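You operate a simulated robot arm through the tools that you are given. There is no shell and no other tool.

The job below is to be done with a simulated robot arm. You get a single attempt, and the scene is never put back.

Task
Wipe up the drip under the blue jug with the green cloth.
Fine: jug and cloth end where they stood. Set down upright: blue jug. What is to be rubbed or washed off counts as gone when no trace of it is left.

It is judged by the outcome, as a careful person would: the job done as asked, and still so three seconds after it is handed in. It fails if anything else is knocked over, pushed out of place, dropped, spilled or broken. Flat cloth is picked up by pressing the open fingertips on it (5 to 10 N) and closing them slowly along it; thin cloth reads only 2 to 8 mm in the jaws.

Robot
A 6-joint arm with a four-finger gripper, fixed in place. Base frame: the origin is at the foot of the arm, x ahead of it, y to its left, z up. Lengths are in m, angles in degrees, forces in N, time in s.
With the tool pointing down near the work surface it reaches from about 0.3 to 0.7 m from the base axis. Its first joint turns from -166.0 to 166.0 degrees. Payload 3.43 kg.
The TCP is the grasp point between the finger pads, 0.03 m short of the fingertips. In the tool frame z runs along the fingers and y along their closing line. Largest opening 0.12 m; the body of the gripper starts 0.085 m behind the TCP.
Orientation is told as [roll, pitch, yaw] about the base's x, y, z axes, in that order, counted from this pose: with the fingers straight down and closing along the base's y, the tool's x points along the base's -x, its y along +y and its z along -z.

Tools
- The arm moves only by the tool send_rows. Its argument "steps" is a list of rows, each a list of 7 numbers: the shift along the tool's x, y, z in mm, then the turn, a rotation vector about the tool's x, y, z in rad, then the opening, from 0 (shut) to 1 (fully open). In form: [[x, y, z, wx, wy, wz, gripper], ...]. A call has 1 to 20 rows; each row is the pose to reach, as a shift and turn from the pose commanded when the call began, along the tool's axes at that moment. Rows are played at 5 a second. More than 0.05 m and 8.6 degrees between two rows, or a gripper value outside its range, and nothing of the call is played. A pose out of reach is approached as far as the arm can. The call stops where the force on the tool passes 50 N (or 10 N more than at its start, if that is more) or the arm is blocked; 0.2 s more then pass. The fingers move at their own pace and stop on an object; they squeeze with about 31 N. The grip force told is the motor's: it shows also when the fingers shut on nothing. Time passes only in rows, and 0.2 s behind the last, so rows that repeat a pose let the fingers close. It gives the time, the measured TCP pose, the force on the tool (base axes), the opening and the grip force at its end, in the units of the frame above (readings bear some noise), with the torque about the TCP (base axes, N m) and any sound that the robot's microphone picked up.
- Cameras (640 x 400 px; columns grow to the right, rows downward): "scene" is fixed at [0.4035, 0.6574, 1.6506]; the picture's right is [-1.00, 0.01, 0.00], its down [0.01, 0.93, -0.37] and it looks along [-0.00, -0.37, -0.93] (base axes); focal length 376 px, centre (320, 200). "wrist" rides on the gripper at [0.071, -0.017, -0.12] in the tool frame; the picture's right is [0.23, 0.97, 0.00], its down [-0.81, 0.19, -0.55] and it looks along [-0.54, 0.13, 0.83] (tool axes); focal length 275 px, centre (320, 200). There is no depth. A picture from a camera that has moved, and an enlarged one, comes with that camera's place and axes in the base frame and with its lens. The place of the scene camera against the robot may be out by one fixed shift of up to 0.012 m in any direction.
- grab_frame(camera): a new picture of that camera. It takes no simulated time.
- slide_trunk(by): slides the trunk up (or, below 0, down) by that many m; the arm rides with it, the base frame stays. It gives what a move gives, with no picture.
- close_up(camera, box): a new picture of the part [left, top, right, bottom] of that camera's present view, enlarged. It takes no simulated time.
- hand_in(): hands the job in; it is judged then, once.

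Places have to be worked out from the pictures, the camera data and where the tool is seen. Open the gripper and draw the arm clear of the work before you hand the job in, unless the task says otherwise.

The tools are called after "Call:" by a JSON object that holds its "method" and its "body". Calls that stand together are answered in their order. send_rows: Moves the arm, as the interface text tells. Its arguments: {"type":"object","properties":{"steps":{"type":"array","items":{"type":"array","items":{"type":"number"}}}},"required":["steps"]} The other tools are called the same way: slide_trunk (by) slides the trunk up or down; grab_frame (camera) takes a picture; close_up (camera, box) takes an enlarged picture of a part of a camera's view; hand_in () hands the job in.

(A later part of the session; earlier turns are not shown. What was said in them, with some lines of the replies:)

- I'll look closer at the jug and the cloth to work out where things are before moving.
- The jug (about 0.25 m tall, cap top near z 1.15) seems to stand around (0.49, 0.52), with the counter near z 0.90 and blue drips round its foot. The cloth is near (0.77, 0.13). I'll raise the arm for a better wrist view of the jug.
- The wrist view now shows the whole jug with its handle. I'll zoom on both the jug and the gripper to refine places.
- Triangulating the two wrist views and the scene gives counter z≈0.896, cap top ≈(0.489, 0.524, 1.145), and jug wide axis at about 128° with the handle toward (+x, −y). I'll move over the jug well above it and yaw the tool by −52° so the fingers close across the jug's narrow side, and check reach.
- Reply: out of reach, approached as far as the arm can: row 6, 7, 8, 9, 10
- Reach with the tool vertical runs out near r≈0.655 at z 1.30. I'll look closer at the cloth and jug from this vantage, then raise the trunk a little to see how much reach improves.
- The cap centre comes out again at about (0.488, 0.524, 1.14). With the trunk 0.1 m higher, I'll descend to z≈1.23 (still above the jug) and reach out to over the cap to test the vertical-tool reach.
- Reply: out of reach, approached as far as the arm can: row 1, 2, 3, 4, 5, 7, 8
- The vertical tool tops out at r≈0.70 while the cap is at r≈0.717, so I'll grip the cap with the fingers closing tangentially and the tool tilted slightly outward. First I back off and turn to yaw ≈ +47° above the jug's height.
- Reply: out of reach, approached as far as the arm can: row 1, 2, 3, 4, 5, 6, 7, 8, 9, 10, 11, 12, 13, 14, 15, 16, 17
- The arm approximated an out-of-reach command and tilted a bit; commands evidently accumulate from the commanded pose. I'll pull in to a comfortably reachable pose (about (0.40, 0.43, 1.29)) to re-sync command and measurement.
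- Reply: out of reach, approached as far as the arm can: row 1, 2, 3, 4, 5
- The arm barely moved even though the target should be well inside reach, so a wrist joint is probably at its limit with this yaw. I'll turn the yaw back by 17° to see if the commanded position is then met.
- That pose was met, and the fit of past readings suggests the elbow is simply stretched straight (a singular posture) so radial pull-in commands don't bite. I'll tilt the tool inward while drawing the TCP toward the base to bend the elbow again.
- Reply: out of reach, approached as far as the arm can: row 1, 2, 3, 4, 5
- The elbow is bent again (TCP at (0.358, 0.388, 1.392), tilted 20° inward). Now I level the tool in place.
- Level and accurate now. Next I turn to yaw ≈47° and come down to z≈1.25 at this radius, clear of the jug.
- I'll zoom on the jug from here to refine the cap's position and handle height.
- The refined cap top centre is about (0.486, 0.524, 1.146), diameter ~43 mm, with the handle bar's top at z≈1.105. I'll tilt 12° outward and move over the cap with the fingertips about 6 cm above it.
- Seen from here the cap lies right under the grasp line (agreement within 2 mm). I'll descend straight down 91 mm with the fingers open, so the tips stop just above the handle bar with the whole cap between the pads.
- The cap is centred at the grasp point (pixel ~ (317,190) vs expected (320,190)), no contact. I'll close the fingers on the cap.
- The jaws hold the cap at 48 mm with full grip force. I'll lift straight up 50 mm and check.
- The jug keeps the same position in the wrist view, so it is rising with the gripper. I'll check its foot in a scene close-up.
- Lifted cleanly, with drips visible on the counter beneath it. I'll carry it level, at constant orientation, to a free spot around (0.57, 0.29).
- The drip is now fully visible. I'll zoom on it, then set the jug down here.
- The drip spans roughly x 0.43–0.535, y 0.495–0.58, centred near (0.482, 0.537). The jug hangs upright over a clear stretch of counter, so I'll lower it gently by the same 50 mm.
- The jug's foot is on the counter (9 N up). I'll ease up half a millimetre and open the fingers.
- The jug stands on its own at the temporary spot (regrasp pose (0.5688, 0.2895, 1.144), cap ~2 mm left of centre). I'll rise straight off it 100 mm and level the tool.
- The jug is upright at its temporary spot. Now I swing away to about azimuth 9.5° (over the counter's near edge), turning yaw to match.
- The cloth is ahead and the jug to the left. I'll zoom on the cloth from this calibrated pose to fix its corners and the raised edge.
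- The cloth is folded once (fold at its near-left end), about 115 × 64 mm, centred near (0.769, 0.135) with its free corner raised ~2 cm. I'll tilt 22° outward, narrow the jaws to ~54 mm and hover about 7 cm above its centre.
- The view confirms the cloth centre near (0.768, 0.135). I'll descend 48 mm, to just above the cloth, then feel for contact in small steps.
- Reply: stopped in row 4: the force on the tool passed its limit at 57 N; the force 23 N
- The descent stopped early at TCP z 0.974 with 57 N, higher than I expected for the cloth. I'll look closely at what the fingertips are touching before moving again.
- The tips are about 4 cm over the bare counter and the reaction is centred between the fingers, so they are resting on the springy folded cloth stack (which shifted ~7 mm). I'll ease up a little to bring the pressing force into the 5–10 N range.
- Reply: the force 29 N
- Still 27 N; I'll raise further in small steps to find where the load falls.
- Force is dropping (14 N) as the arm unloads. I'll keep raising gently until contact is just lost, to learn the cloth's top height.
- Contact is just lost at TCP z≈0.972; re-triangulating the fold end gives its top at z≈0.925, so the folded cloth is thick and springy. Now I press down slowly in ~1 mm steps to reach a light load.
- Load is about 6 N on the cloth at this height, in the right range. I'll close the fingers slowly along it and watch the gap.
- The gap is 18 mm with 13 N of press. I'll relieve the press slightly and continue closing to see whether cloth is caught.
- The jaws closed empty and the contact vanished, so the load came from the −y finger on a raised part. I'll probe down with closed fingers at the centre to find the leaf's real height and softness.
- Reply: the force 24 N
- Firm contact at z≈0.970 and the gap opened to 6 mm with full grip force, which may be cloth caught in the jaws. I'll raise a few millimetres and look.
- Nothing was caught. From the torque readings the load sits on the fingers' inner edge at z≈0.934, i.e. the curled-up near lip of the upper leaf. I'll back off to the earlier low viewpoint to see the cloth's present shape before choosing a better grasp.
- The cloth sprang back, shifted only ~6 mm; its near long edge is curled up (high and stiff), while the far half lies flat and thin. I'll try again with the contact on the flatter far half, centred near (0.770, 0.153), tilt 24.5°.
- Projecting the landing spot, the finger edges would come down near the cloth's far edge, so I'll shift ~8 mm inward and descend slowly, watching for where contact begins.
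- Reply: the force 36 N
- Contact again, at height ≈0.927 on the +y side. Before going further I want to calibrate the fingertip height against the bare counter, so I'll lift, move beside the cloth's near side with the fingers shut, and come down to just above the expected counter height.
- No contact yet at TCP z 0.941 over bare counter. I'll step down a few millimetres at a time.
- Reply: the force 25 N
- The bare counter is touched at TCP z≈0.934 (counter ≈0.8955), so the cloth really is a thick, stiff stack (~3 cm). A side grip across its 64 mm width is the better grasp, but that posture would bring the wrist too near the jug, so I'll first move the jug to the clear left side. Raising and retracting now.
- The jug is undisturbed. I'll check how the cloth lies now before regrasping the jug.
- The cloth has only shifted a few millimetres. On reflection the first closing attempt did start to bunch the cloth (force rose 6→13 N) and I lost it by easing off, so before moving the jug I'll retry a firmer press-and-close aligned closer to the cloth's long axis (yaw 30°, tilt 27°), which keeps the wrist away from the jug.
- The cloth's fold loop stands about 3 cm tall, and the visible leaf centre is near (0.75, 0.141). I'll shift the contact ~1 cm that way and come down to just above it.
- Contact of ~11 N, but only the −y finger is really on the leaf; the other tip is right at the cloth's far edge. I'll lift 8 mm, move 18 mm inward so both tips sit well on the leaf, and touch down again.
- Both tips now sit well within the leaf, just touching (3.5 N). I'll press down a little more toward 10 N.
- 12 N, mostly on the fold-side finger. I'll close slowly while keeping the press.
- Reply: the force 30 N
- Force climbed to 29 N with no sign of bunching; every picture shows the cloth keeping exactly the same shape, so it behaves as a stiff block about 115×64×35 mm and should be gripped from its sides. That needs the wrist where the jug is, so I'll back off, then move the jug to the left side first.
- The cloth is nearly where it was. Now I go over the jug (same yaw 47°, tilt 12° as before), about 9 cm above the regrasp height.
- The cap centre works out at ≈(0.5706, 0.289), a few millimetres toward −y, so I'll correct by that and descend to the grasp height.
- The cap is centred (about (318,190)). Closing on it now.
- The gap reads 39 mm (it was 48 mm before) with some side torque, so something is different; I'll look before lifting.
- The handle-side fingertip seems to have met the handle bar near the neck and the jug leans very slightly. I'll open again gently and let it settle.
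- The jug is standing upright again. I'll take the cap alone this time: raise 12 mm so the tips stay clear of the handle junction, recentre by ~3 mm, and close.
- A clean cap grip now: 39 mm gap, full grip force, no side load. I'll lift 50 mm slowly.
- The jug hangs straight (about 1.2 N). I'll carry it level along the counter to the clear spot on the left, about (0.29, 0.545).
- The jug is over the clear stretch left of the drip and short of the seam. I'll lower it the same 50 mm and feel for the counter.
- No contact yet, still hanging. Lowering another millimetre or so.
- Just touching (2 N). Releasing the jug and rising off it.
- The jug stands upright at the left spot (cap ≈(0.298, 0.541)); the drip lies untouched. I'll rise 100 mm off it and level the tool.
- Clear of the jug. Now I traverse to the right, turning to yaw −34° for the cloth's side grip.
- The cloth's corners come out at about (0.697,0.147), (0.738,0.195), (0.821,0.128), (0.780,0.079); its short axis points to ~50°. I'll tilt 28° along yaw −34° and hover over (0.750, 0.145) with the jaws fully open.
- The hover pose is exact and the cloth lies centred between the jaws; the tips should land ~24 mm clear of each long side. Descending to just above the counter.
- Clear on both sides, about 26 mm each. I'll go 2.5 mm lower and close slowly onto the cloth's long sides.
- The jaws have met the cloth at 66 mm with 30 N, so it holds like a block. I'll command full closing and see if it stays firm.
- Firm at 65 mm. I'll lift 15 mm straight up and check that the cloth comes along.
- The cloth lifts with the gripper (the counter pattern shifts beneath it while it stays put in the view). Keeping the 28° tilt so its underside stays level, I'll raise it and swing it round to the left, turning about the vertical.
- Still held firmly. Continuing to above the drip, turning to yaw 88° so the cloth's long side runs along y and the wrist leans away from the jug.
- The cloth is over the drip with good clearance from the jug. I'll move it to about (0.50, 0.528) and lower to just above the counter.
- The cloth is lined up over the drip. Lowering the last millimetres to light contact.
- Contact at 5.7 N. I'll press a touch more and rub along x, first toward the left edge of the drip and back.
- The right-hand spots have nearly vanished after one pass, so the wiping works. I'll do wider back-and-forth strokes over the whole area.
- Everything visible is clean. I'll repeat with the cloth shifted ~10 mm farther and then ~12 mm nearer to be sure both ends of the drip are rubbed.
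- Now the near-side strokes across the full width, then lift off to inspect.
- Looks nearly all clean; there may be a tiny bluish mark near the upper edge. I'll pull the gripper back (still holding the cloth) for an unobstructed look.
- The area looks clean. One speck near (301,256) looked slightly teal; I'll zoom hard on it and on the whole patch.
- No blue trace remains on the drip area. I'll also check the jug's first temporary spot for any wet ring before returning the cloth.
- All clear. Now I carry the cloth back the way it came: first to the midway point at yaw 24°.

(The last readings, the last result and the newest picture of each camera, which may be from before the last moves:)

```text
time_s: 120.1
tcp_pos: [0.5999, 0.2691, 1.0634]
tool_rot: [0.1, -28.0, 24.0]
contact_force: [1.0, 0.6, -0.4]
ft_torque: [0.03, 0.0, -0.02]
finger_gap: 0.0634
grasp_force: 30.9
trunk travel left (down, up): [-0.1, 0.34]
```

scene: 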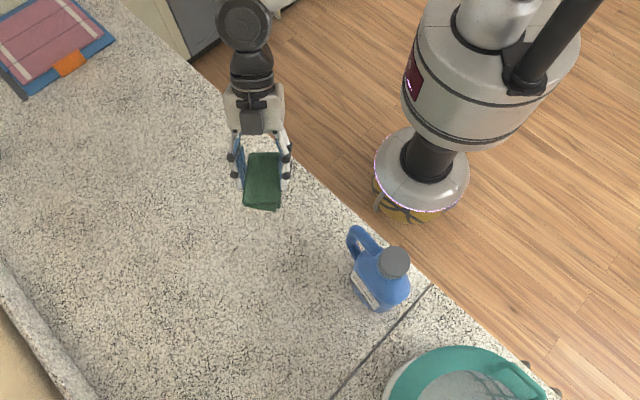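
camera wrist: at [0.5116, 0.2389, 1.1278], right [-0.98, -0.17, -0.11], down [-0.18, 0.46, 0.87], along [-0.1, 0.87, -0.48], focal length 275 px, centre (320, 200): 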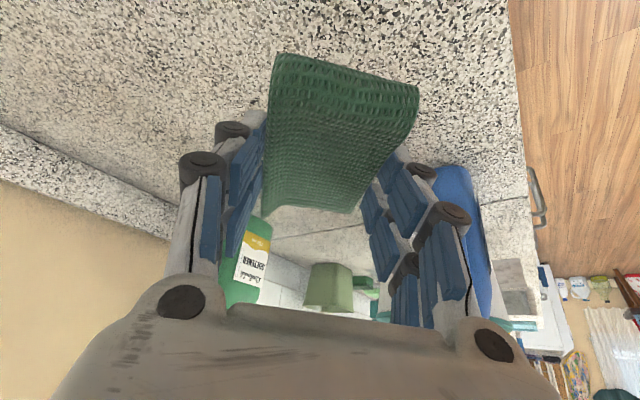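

Midway, still held. Next to above the cloth's original place, (0.755, 0.148), turning to yaw −37° to restore its lie as well as reach allows.

Call:
{"method": "send_rows", "body": {"steps": [[-5, -19.3, 12.5, 0.0555, 0, 0.1044, 0], [-10, -38.6, 25, 0.1111, 0, 0.2089, 0], [-14.9, -57.9, 37.5, 0.1666, 0, 0.3133, 0], [-19.9, -77.2, 50, 0.2222, 0, 0.4178, 0], [-24.9, -96.5, 62.6, 0.2777, 0, 0.5222, 0], [-29.9, -115.8, 75, 0.3333, 0, 0.6267, 0], [-34.8, -135.1, 87.6, 0.3888, 0, 0.7311, 0], [-39.8, -154.4, 100, 0.4444, 0, 0.8356, 0], [-44.8, -173.7, 112.6, 0.4999, 0, 0.94, 0], [-44.8, -173.7, 112.6, 0.4999, 0, 0.94, 0]]}}

Call:
{"method": "grab_frame", "body": {"camera": "wrist"}}

Call:
{"method": "close_up", "body": {"camera": "scene", "box": [110, 50, 230, 160]}}

```text
time_s: 122.3
tcp_pos: [0.7563, 0.1482, 0.9845]
tool_rot: [0.1, -27.9, -37.0]
contact_force: [-0.1, -0.2, -0.3]
ft_torque: [0.04, -0.02, 0.03]
finger_gap: 0.0631
grasp_force: 31.2
trunk travel left (down, up): [-0.1, 0.34]
```

```text
taken
camera wrist: at [0.6501, 0.2076, 1.0565], right [0.42, 0.9, -0.11], down [0.48, -0.12, 0.87], along [0.77, -0.42, -0.48], focal length 275 px, centre (320, 200)
```

wrist: 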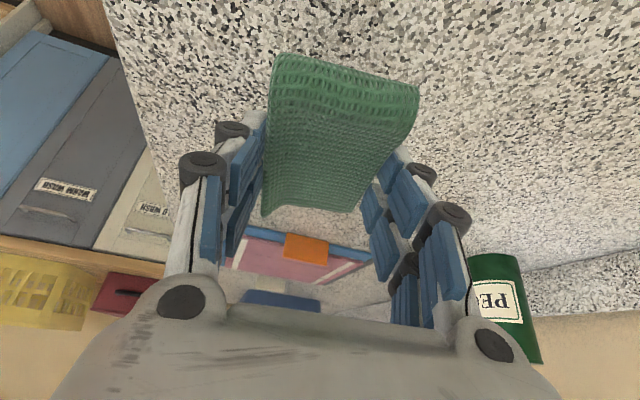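

```text
3.64 times, centred on (170, 105) of scene
camera zoom: at [0.4035, 0.6574, 1.6506], right [-1.0, 0.01, 0.0], down [0.01, 0.93, -0.37], along [0.0, -0.37, -0.93], focal length 1367 px, centre (866, 546)
```

zoom: 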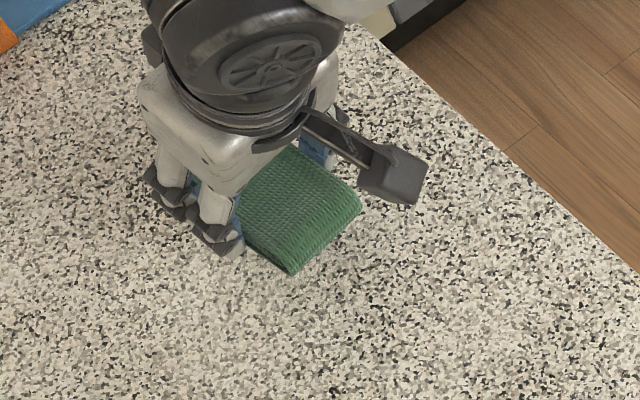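

In place above. Lowering to the counter.

Call:
{"method": "send_rows", "body": {"steps": [[5, 0, 9.5, 0, 0, 0, 0], [10, 0, 19, 0, 0, 0, 0], [15, 0, 28.3, 0, 0, 0, 0], [18.5, 0, 35, 0, 0, 0, 0], [20.4, 0, 38.5, 0, 0, 0, 0], [21, 0, 39.8, 0, 0, 0, 0], [21, 0, 39.8, 0, 0, 0, 0]]}}

```text
time_s: 123.9
tcp_pos: [0.7549, 0.1493, 0.9388]
tool_rot: [0.1, -27.8, -37.0]
contact_force: [1.0, 0.3, 0.8]
ft_torque: [-0.04, -0.07, -0.01]
finger_gap: 0.0632
grasp_force: 30.9
trunk travel left (down, up): [-0.1, 0.34]
```

The cloth's underside is just at the counter. Opening the jaws slowly.

Call:
{"method": "send_rows", "body": {"steps": [[0.2, 0, 0.4, 0, 0, 0, 0], [0.2, 0, 0.4, 0, 0, 0, 0.56], [0.2, 0, 0.4, 0, 0, 0, 0.62], [0.2, 0, 0.4, 0, 0, 0, 0.7], [0.2, 0, 0.4, 0, 0, 0, 0.8], [0.2, 0, 0.4, 0, 0, 0, 0.9], [0.2, 0, 0.4, 0, 0, 0, 1], [0.2, 0, 0.4, 0, 0, 0, 1]]}}

Call:
{"method": "grab_frame", "body": {"camera": "wrist"}}

```text
time_s: 125.7
tcp_pos: [0.7545, 0.1478, 0.9383]
tool_rot: [0.0, -27.8, -36.9]
contact_force: [-0.5, 0.4, 0.4]
ft_torque: [-0.03, -0.03, 0.0]
finger_gap: 0.1196
grasp_force: 0.1
trunk travel left (down, up): [-0.1, 0.34]
```

```text
taken
camera wrist: at [0.6494, 0.2072, 1.0111], right [0.42, 0.9, -0.11], down [0.48, -0.12, 0.87], along [0.77, -0.42, -0.48], focal length 275 px, centre (320, 200)
```

wrist: 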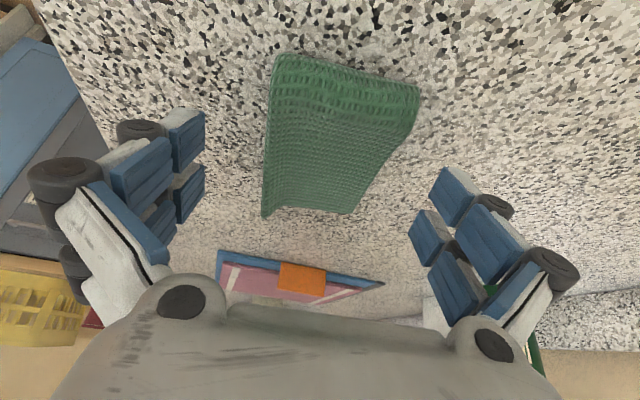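

Released, cloth resting flat. I'll rise straight up clear of it, then retract and level the tool.

Call:
{"method": "send_rows", "body": {"steps": [[-14.1, 0, -26.5, 0, 0, 0, 1], [-28.2, 0, -53, 0, 0, 0, 1], [-43.2, 0, -81.2, 0, 0, 0, 1], [-30.9, -21.5, -110, 0, 0.08, 0, 1], [-18.6, -43, -138.7, 0, 0.16, 0, 1], [-6.2, -64.5, -167.5, 0, 0.24, 0, 1], [6.1, -86, -196.3, 0, 0.32, 0, 1], [18.4, -107.4, -225, 0, 0.4, 0, 1], [30.7, -128.9, -253.8, 0, 0.4852, 0, 1], [30.7, -128.9, -253.8, 0, 0.4852, 0, 1]]}}

Call:
{"method": "grab_frame", "body": {"camera": "scene"}}

Call:
{"method": "close_up", "body": {"camera": "scene", "box": [130, 80, 194, 140]}}

```text
time_s: 127.9
tcp_pos: [0.5628, 0.134, 1.1491]
tool_rot: [0.0, -0.1, -37.0]
contact_force: [0.7, 0.2, 0.3]
ft_torque: [0.01, -0.03, 0.05]
finger_gap: 0.1198
grasp_force: 0.1
trunk travel left (down, up): [-0.1, 0.34]
```

```text
taken
```

scene: 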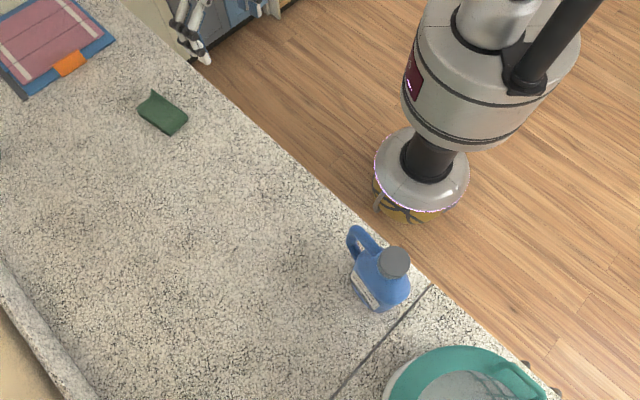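

```text
6.67 times, centred on (162, 110) of scene
camera zoom: at [0.4035, 0.6574, 1.6506], right [-1.0, 0.01, 0.0], down [0.01, 0.93, -0.37], along [0.0, -0.37, -0.93], focal length 2507 px, centre (1373, 800)
```

zoom: 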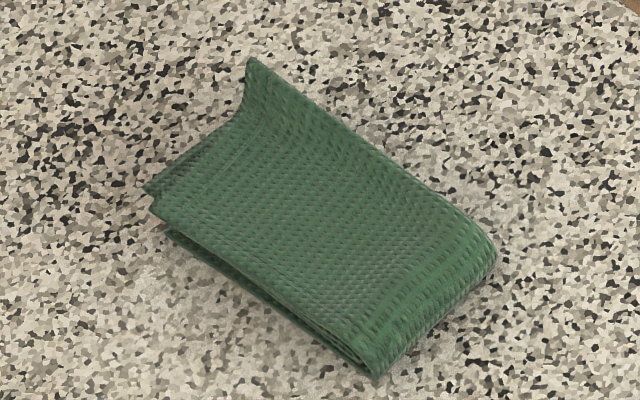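

The cloth is back within ~7 mm of where it stood, though turned about 10°. The counter looks clean. Now for the jug: I'll raise the trunk 0.2 m for reach, then swing over to it.

Call:
{"method": "slide_trunk", "body": {"by": 0.2}}

Call:
{"method": "send_rows", "body": {"steps": [[38, 13.4, 0, 0, 0, -0.122, 1], [76, 26.9, 0, 0, 0, -0.244, 1], [114, 40.3, 0, 0, 0, -0.3665, 1], [152, 53.8, 0, 0, 0, -0.4887, 1], [190, 67.2, 0, 0, 0, -0.611, 1], [228.5, 80.6, 5, 0, 0, -0.733, 1], [266.6, 94, 12, 0, 0, -0.855, 1], [304.7, 107.5, 20, 0, 0, -0.977, 1], [342.8, 121, 28, 0, 0, -1.1, 1], [381, 134.4, 40, 0, 0, -1.222, 1], [419, 147.9, 60, 0, 0, -1.344, 1], [457.1, 161.3, 80, 0, 0, -1.466, 1], [457.1, 161.3, 80, 0, 0, -1.466, 1]]}}

Call:
{"method": "grab_frame", "body": {"camera": "wrist"}}

```text
time_s: 130.1
tcp_pos: [0.5605, 0.1343, 1.3503]
tool_rot: [0.1, -0.1, -37.1]
contact_force: [-0.3, -0.2, 0.3]
ft_torque: [0.02, 0.0, -0.03]
finger_gap: 0.12
grasp_force: 0.2
trunk travel left (down, up): [-0.3, 0.14]
```

```text
time_s: 132.9
tcp_pos: [0.2943, 0.5358, 1.2706]
tool_rot: [-0.2, -0.2, 47.1]
contact_force: [-0.3, 0.2, 0.5]
ft_torque: [0.02, 0.01, 0.01]
finger_gap: 0.12
grasp_force: 0.1
trunk travel left (down, up): [-0.3, 0.14]
```

```text
taken
camera wrist: at [0.2571, 0.473, 1.3905], right [-0.87, 0.49, 0.0], down [0.41, 0.72, 0.55], along [0.27, 0.48, -0.83], focal length 275 px, centre (320, 200)
```

wrist: 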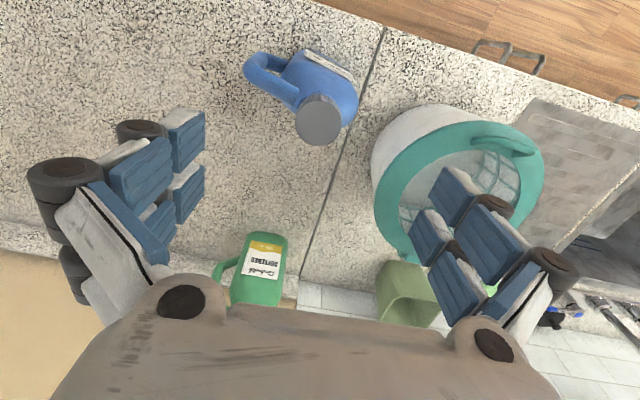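

The cap shows at ≈(0.296, 0.539). I'll tilt 12° outward and descend to z≈1.21 to verify centring.

Call:
{"method": "send_rows", "body": {"steps": [[0, 0, 0, 0, -0.105, 0, 1], [0, 0, 0, 0, -0.209, 0, 1], [0, 0, 30, 0, -0.209, 0, 1], [0, 0, 60, 0, -0.209, 0, 1], [0, 0, 60, 0, -0.209, 0, 1]]}}

Call:
{"method": "grab_frame", "body": {"camera": "wrist"}}

```text
time_s: 134.1
tcp_pos: [0.2936, 0.5377, 1.2081]
tool_rot: [0.0, -11.9, 47.1]
contact_force: [0.4, -0.4, -0.4]
ft_torque: [0.0, 0.01, 0.0]
finger_gap: 0.1198
grasp_force: 0.0
trunk travel left (down, up): [-0.3, 0.14]
```

```text
taken
camera wrist: at [0.2412, 0.4572, 1.3117], right [-0.87, 0.5, -0.05], down [0.32, 0.63, 0.71], along [0.38, 0.6, -0.7], focal length 275 px, centre (320, 200)
```

wrist: 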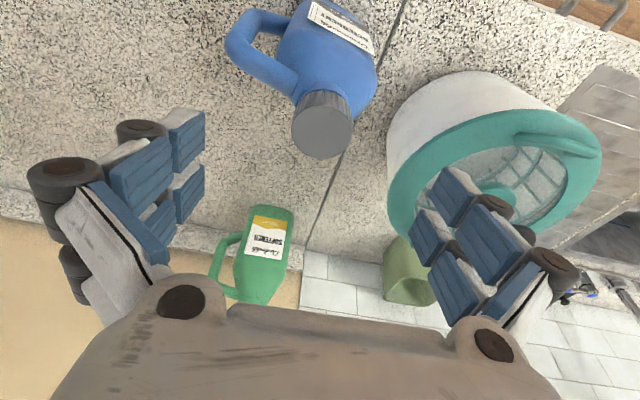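

Well centred: TCP (0.2936, 0.5377) vs target (0.2936, 0.538). Descending 50 mm to the cap grip height and closing.

Call:
{"method": "send_rows", "body": {"steps": [[3.1, 0, 14.7, 0, 0, 0, 1], [6.2, 0, 29.4, 0, 0, 0, 1], [8.7, 0, 41.1, 0, 0, 0, 1], [10.3, 0, 48.9, 0, 0, 0, 1], [10.3, 0, 48.9, 0, 0, 0, 0.8], [10.3, 0, 48.9, 0, 0, 0, 0.6], [10.3, 0, 48.9, 0, 0, 0, 0.48], [10.3, 0, 48.9, 0, 0, 0, 0.42], [10.3, 0, 48.9, 0, 0, 0, 0.36], [10.3, 0, 48.9, 0, 0, 0, 0.3], [10.3, 0, 48.9, 0, 0, 0, 0.15], [10.3, 0, 48.9, 0, 0, 0, 0], [10.3, 0, 48.9, 0, 0, 0, 0]]}}

Call:
{"method": "grab_frame", "body": {"camera": "wrist"}}

```text
time_s: 136.9
tcp_pos: [0.2943, 0.5368, 1.1592]
tool_rot: [0.0, -11.9, 47.1]
contact_force: [-0.3, -0.8, -0.2]
ft_torque: [0.02, -0.05, -0.01]
finger_gap: 0.0389
grasp_force: 31.3
trunk travel left (down, up): [-0.3, 0.14]
```

```text
taken
camera wrist: at [0.2417, 0.4573, 1.2619], right [-0.87, 0.5, -0.05], down [0.32, 0.63, 0.71], along [0.38, 0.6, -0.7], focal length 275 px, centre (320, 200)
```

wrist: 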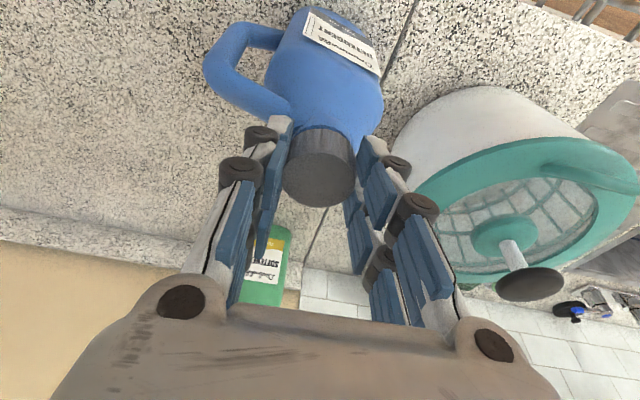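

Clean cap grip again (39 mm, no side load). Lifting 50 mm and carrying the jug back to its original place, TCP target ≈(0.482, 0.518).

Call:
{"method": "send_rows", "body": {"steps": [[-1, 0, -4.9, 0, 0, 0, 0], [-4.2, 0, -19.6, 0, 0, 0, 0], [-8.3, 0, -39.1, 0, 0, 0, 0], [-10.4, 0, -48.9, 0, 0, 0, 0], [-16, -7.5, -47.7, 0, 0, 0, 0], [-30, -26, -44.8, 0, 0, 0, 0], [-49, -52, -40.7, 0, 0, 0, 0], [-69, -79, -36.4, 0, 0, 0, 0], [-88, -105, -32.3, 0, 0, 0, 0], [-105, -128, -28.7, 0, 0, 0, 0], [-117, -144, -26.2, 0, 0, 0, 0], [-121.9, -150.3, -25.2, 0, 0, 0, 0], [-121.9, -150.3, -25.2, 0, 0, 0, 0]]}}

Call:
{"method": "grab_frame", "body": {"camera": "wrist"}}

Call:
{"method": "close_up", "body": {"camera": "scene", "box": [200, 190, 340, 330]}}

```text
time_s: 139.7
tcp_pos: [0.4826, 0.5193, 1.2083]
tool_rot: [-0.1, -12.0, 47.1]
contact_force: [-0.8, 0.3, -1.6]
ft_torque: [-0.02, 0.0, -0.02]
finger_gap: 0.0385
grasp_force: 31.1
trunk travel left (down, up): [-0.3, 0.14]
```

```text
taken
camera wrist: at [0.4306, 0.4386, 1.3102], right [-0.87, 0.5, -0.05], down [0.32, 0.63, 0.71], along [0.38, 0.6, -0.7], focal length 275 px, centre (320, 200)
```

wrist: 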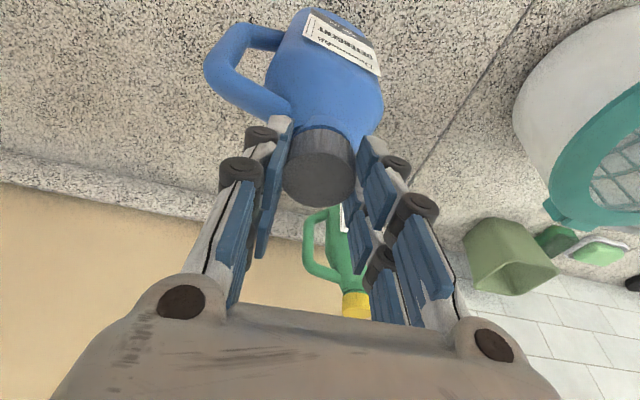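

```text
2.86 times, centred on (270, 260) of scene
camera zoom: at [0.4035, 0.6574, 1.6506], right [-1.0, 0.01, 0.0], down [0.01, 0.93, -0.37], along [0.0, -0.37, -0.93], focal length 1074 px, centre (463, 29)
```

zoom: 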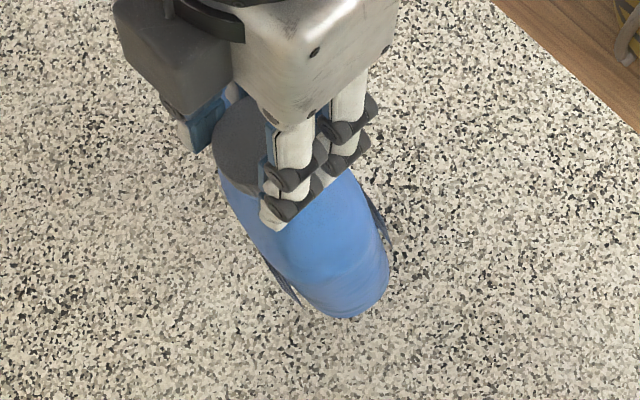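

Over the original spot with a clean counter beneath. Lowering gently.

Call:
{"method": "send_rows", "body": {"steps": [[2.1, 0, 9.8, 0, 0, 0, 0], [4.2, 0, 19.6, 0, 0, 0, 0], [6.2, 0, 29.3, 0, 0, 0, 0], [8.1, 0, 38.1, 0, 0, 0, 0], [9.4, 0, 44, 0, 0, 0, 0], [10, 0, 47, 0, 0, 0, 0], [10.3, 0, 48.5, 0, 0, 0, 0], [10.3, 0, 48.5, 0, 0, 0, 0]]}}

Call:
{"method": "close_up", "body": {"camera": "scene", "box": [200, 190, 340, 330]}}

```text
time_s: 141.5
tcp_pos: [0.4836, 0.5187, 1.1597]
tool_rot: [-0.2, -12.1, 47.1]
contact_force: [0.6, -0.2, 0.2]
ft_torque: [0.01, 0.0, 0.01]
finger_gap: 0.0384
grasp_force: 30.6
trunk travel left (down, up): [-0.3, 0.14]
```

```text
2.86 times, centred on (270, 260) of scene
camera zoom: at [0.4035, 0.6574, 1.6506], right [-1.0, 0.01, 0.0], down [0.01, 0.93, -0.37], along [0.0, -0.37, -0.93], focal length 1074 px, centre (463, 29)
```

zoom: 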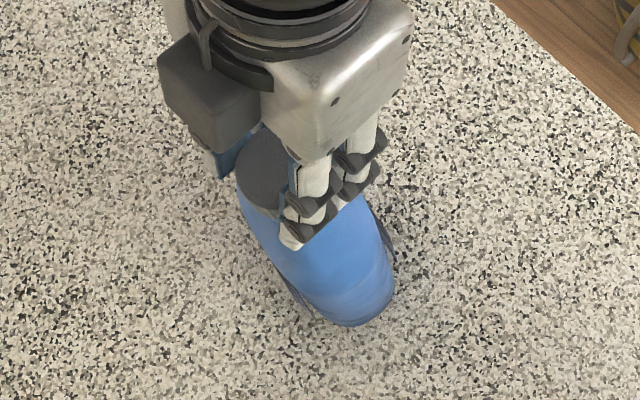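

The foot lies within a few pixels of its original image position. Lowering the last millimetre to contact.

Call:
{"method": "send_rows", "body": {"steps": [[0.1, 0, 0.5, 0, 0, 0, 0], [0.2, 0, 1.0, 0, 0, 0, 0], [0.3, 0, 1.4, 0, 0, 0, 0], [0.3, 0, 1.4, 0, 0, 0, 0]]}}

```text
time_s: 142.5
tcp_pos: [0.4828, 0.5185, 1.1581]
tool_rot: [0.0, -12.1, 47.2]
contact_force: [-0.9, 1.7, 6.9]
ft_torque: [0.05, 0.05, 0.03]
finger_gap: 0.0388
grasp_force: 30.9
trunk travel left (down, up): [-0.3, 0.14]
```

Firm on the counter (7 N). I'll ease off half a millimetre and open.

Call:
{"method": "send_rows", "body": {"steps": [[-0.1, 0, -0.5, 0, 0, 0, 0], [-0.1, 0, -0.5, 0, 0, 0, 0.4], [-0.1, 0, -0.5, 0, 0, 0, 0.55], [-0.1, 0, -0.5, 0, 0, 0, 0.75], [-0.1, 0, -0.5, 0, 0, 0, 1], [-0.1, 0, -0.5, 0, 0, 0, 1], [-0.1, 0, -0.5, 0, 0, 0, 1]]}}

Call:
{"method": "grab_frame", "body": {"camera": "wrist"}}

```text
time_s: 144.1
tcp_pos: [0.4826, 0.5188, 1.1597]
tool_rot: [-0.2, -12.0, 47.1]
contact_force: [-0.1, 0.6, 0.2]
ft_torque: [0.01, 0.01, -0.05]
finger_gap: 0.1198
grasp_force: 0.0
trunk travel left (down, up): [-0.3, 0.14]
```

```text
taken
camera wrist: at [0.4304, 0.4378, 1.2616], right [-0.87, 0.5, -0.05], down [0.32, 0.63, 0.71], along [0.38, 0.6, -0.7], focal length 275 px, centre (320, 200)
```

wrist: 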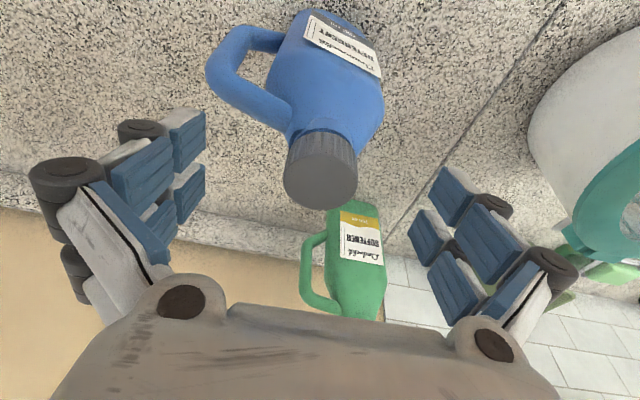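

Released and upright. Rising straight off the cap and drawing the arm back clear of the work.

Call:
{"method": "send_rows", "body": {"steps": [[-4.2, 0, -19.6, 0, 0, 0, 1], [-10.4, 0, -48.9, 0, 0, 0, 1], [-20.8, 0, -97.8, 0, 0, 0, 1], [20, 0, -106.5, 0, 0, 0, 1], [62, 0, -115.4, 0, 0, 0, 1], [104, 0, -124.4, 0, 0.105, 0, 1], [145, 0, -133, 0, 0.209, 0, 1], [145, 0, -133, 0, 0.209, 0, 1]]}}

Call:
{"method": "grab_frame", "body": {"camera": "scene"}}

Call:
{"method": "close_up", "body": {"camera": "scene", "box": [200, 190, 340, 330]}}

Call:
{"method": "close_up", "body": {"camera": "scene", "box": [110, 60, 230, 160]}}

```text
time_s: 145.9
tcp_pos: [0.3676, 0.3954, 1.2559]
tool_rot: [-0.2, 0.0, 47.1]
contact_force: [0.9, 0.3, 0.2]
ft_torque: [-0.02, 0.01, -0.03]
finger_gap: 0.1202
grasp_force: 0.0
trunk travel left (down, up): [-0.3, 0.14]
```

```text
taken
```

scene: 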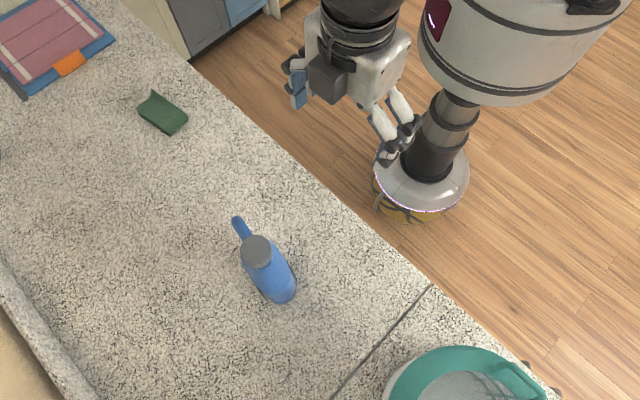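

```text
2.86 times, centred on (270, 260) of scene
camera zoom: at [0.4035, 0.6574, 1.6506], right [-1.0, 0.01, 0.0], down [0.01, 0.93, -0.37], along [0.0, -0.37, -0.93], focal length 1074 px, centre (463, 29)
```

zoom: 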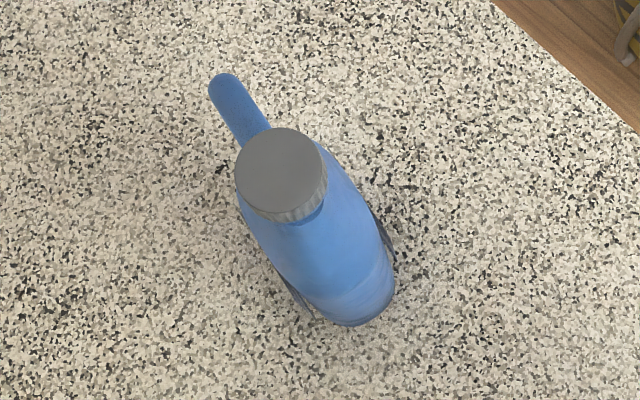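

```text
4.00 times, centred on (170, 110) of scene
camera zoom: at [0.4035, 0.6574, 1.6506], right [-1.0, 0.01, 0.0], down [0.01, 0.93, -0.37], along [0.0, -0.37, -0.93], focal length 1504 px, centre (920, 560)
```

zoom: 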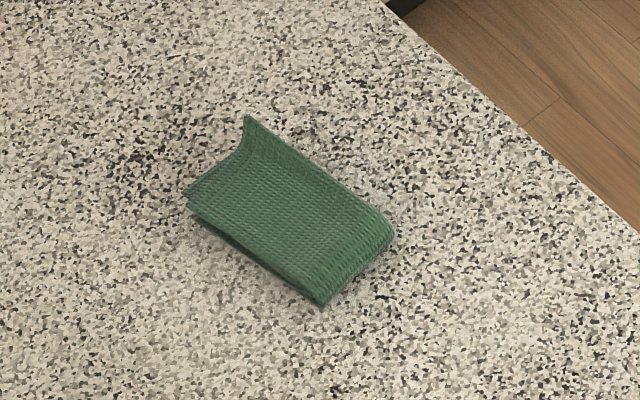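

Jug and cloth stand within a few millimetres of where they started, jug upright. Last check: the two temporary jug spots and the drip area for any blue trace.

Call:
{"method": "close_up", "body": {"camera": "scene", "box": [190, 130, 310, 205]}}

Call:
{"method": "close_up", "body": {"camera": "scene", "box": [310, 240, 440, 320]}}

Call:
{"method": "close_up", "body": {"camera": "wrist", "box": [220, 120, 380, 290]}}

Call:
{"method": "close_up", "body": {"camera": "scene", "box": [280, 245, 330, 310]}}

```text
5.33 times, centred on (250, 168) of scene
camera zoom: at [0.4035, 0.6574, 1.6506], right [-1.0, 0.01, 0.0], down [0.01, 0.93, -0.37], along [0.0, -0.37, -0.93], focal length 2005 px, centre (693, 373)
```

zoom: 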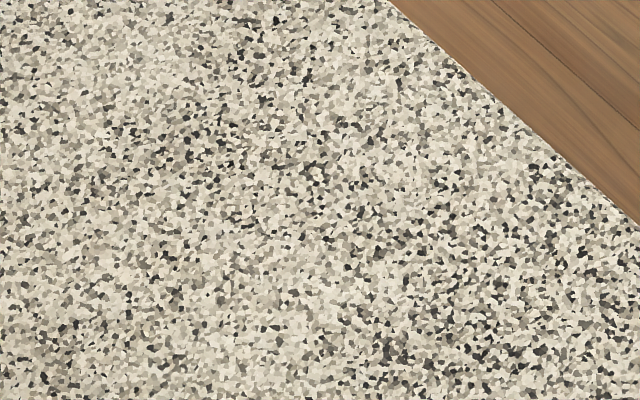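

```text
4.92 times, centred on (375, 280) of scene
camera zoom: at [0.4035, 0.6574, 1.6506], right [-1.0, 0.01, 0.0], down [0.01, 0.93, -0.37], along [0.0, -0.37, -0.93], focal length 1851 px, centre (49, -194)
```

zoom: 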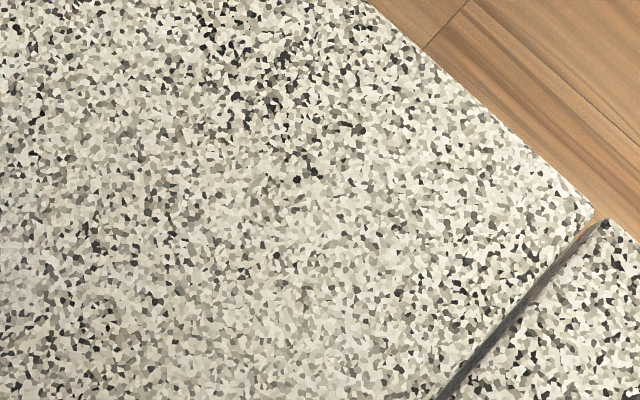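

```text
2.35 times, centred on (300, 205) of wrist
camera zoom: at [0.3298, 0.3322, 1.3765], right [-0.87, 0.49, 0.0], down [0.41, 0.73, 0.55], along [0.27, 0.48, -0.83], focal length 648 px, centre (367, 188)
```

zoom: 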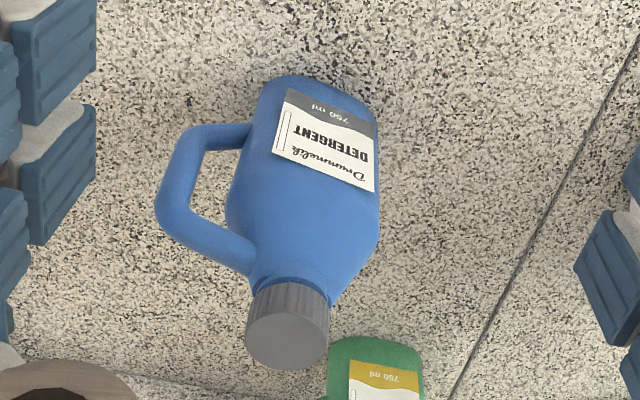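

```text
6.15 times, centred on (305, 278) of scene
camera zoom: at [0.4035, 0.6574, 1.6506], right [-1.0, 0.01, 0.0], down [0.01, 0.93, -0.37], along [0.0, -0.37, -0.93], focal length 2314 px, centre (412, -277)
```

zoom: 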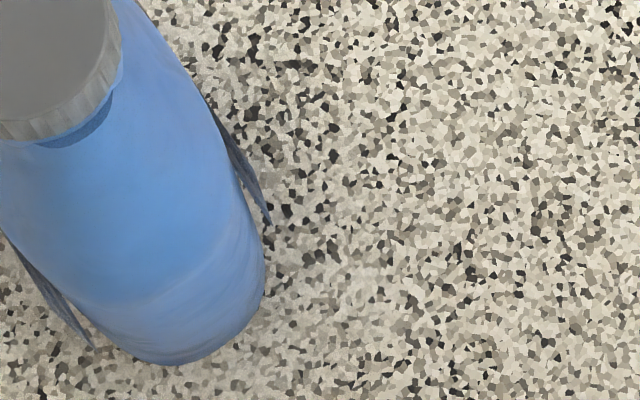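

No trace anywhere, jug upright, cloth back, nothing else disturbed. I'll draw the open gripper back a bit further and then hand in.

Call:
{"method": "send_rows", "body": {"steps": [[30, 0, 0, 0, 0, 0, 1], [60, 0, 0, 0, 0, 0, 1], [90, 0, 0, 0, 0, 0, 1], [90, 0, 0, 0, 0, 0, 1]]}}

Call:
{"method": "grab_frame", "body": {"camera": "scene"}}

```text
time_s: 146.9
tcp_pos: [0.3049, 0.3301, 1.2579]
tool_rot: [-0.1, 0.0, 47.1]
contact_force: [0.5, -0.1, -0.3]
ft_torque: [-0.03, 0.02, -0.01]
finger_gap: 0.1198
grasp_force: 0.1
trunk travel left (down, up): [-0.3, 0.14]
```

```text
taken
```

scene: 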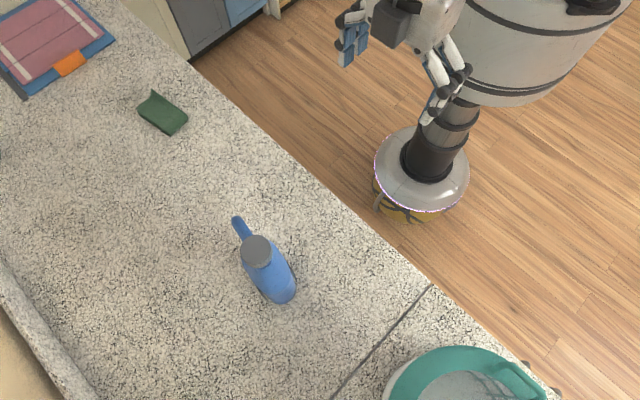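

The final picture shows a clean counter, the jug upright at its place, the cloth at its place, and the arm clear with the gripper open. Handing in.

Call:
{"method": "hand_in", "body": {}}

```text
The job is handed in.
```

The drip is wiped up and the job is handed in. Enlarged pictures taken after wiping showed no blue left on the drip area, and none where I set the jug down along the way.

- **Jug:** it stands upright about 4 mm from where it began. I set it down twice along the way, because its first temporary spot was in the way of the wrist when gripping the cloth. At one regrasp a fingertip met the handle and the jug leaned slightly, but it settled upright when I opened the fingers.
- **Cloth:** it lies within about 7 mm of its original place, but turned about 10° from how it lay.
- **How the cloth was held:** it behaved as a stiff folded block, so pressing and closing on it from above did not pick it up. I gripped it by its long sides instead. Those first tries pressed on it with up to 57 N and shifted it up to about a centimetre.

Nothing else on the counter looked disturbed, and the gripper is open with the arm drawn back.
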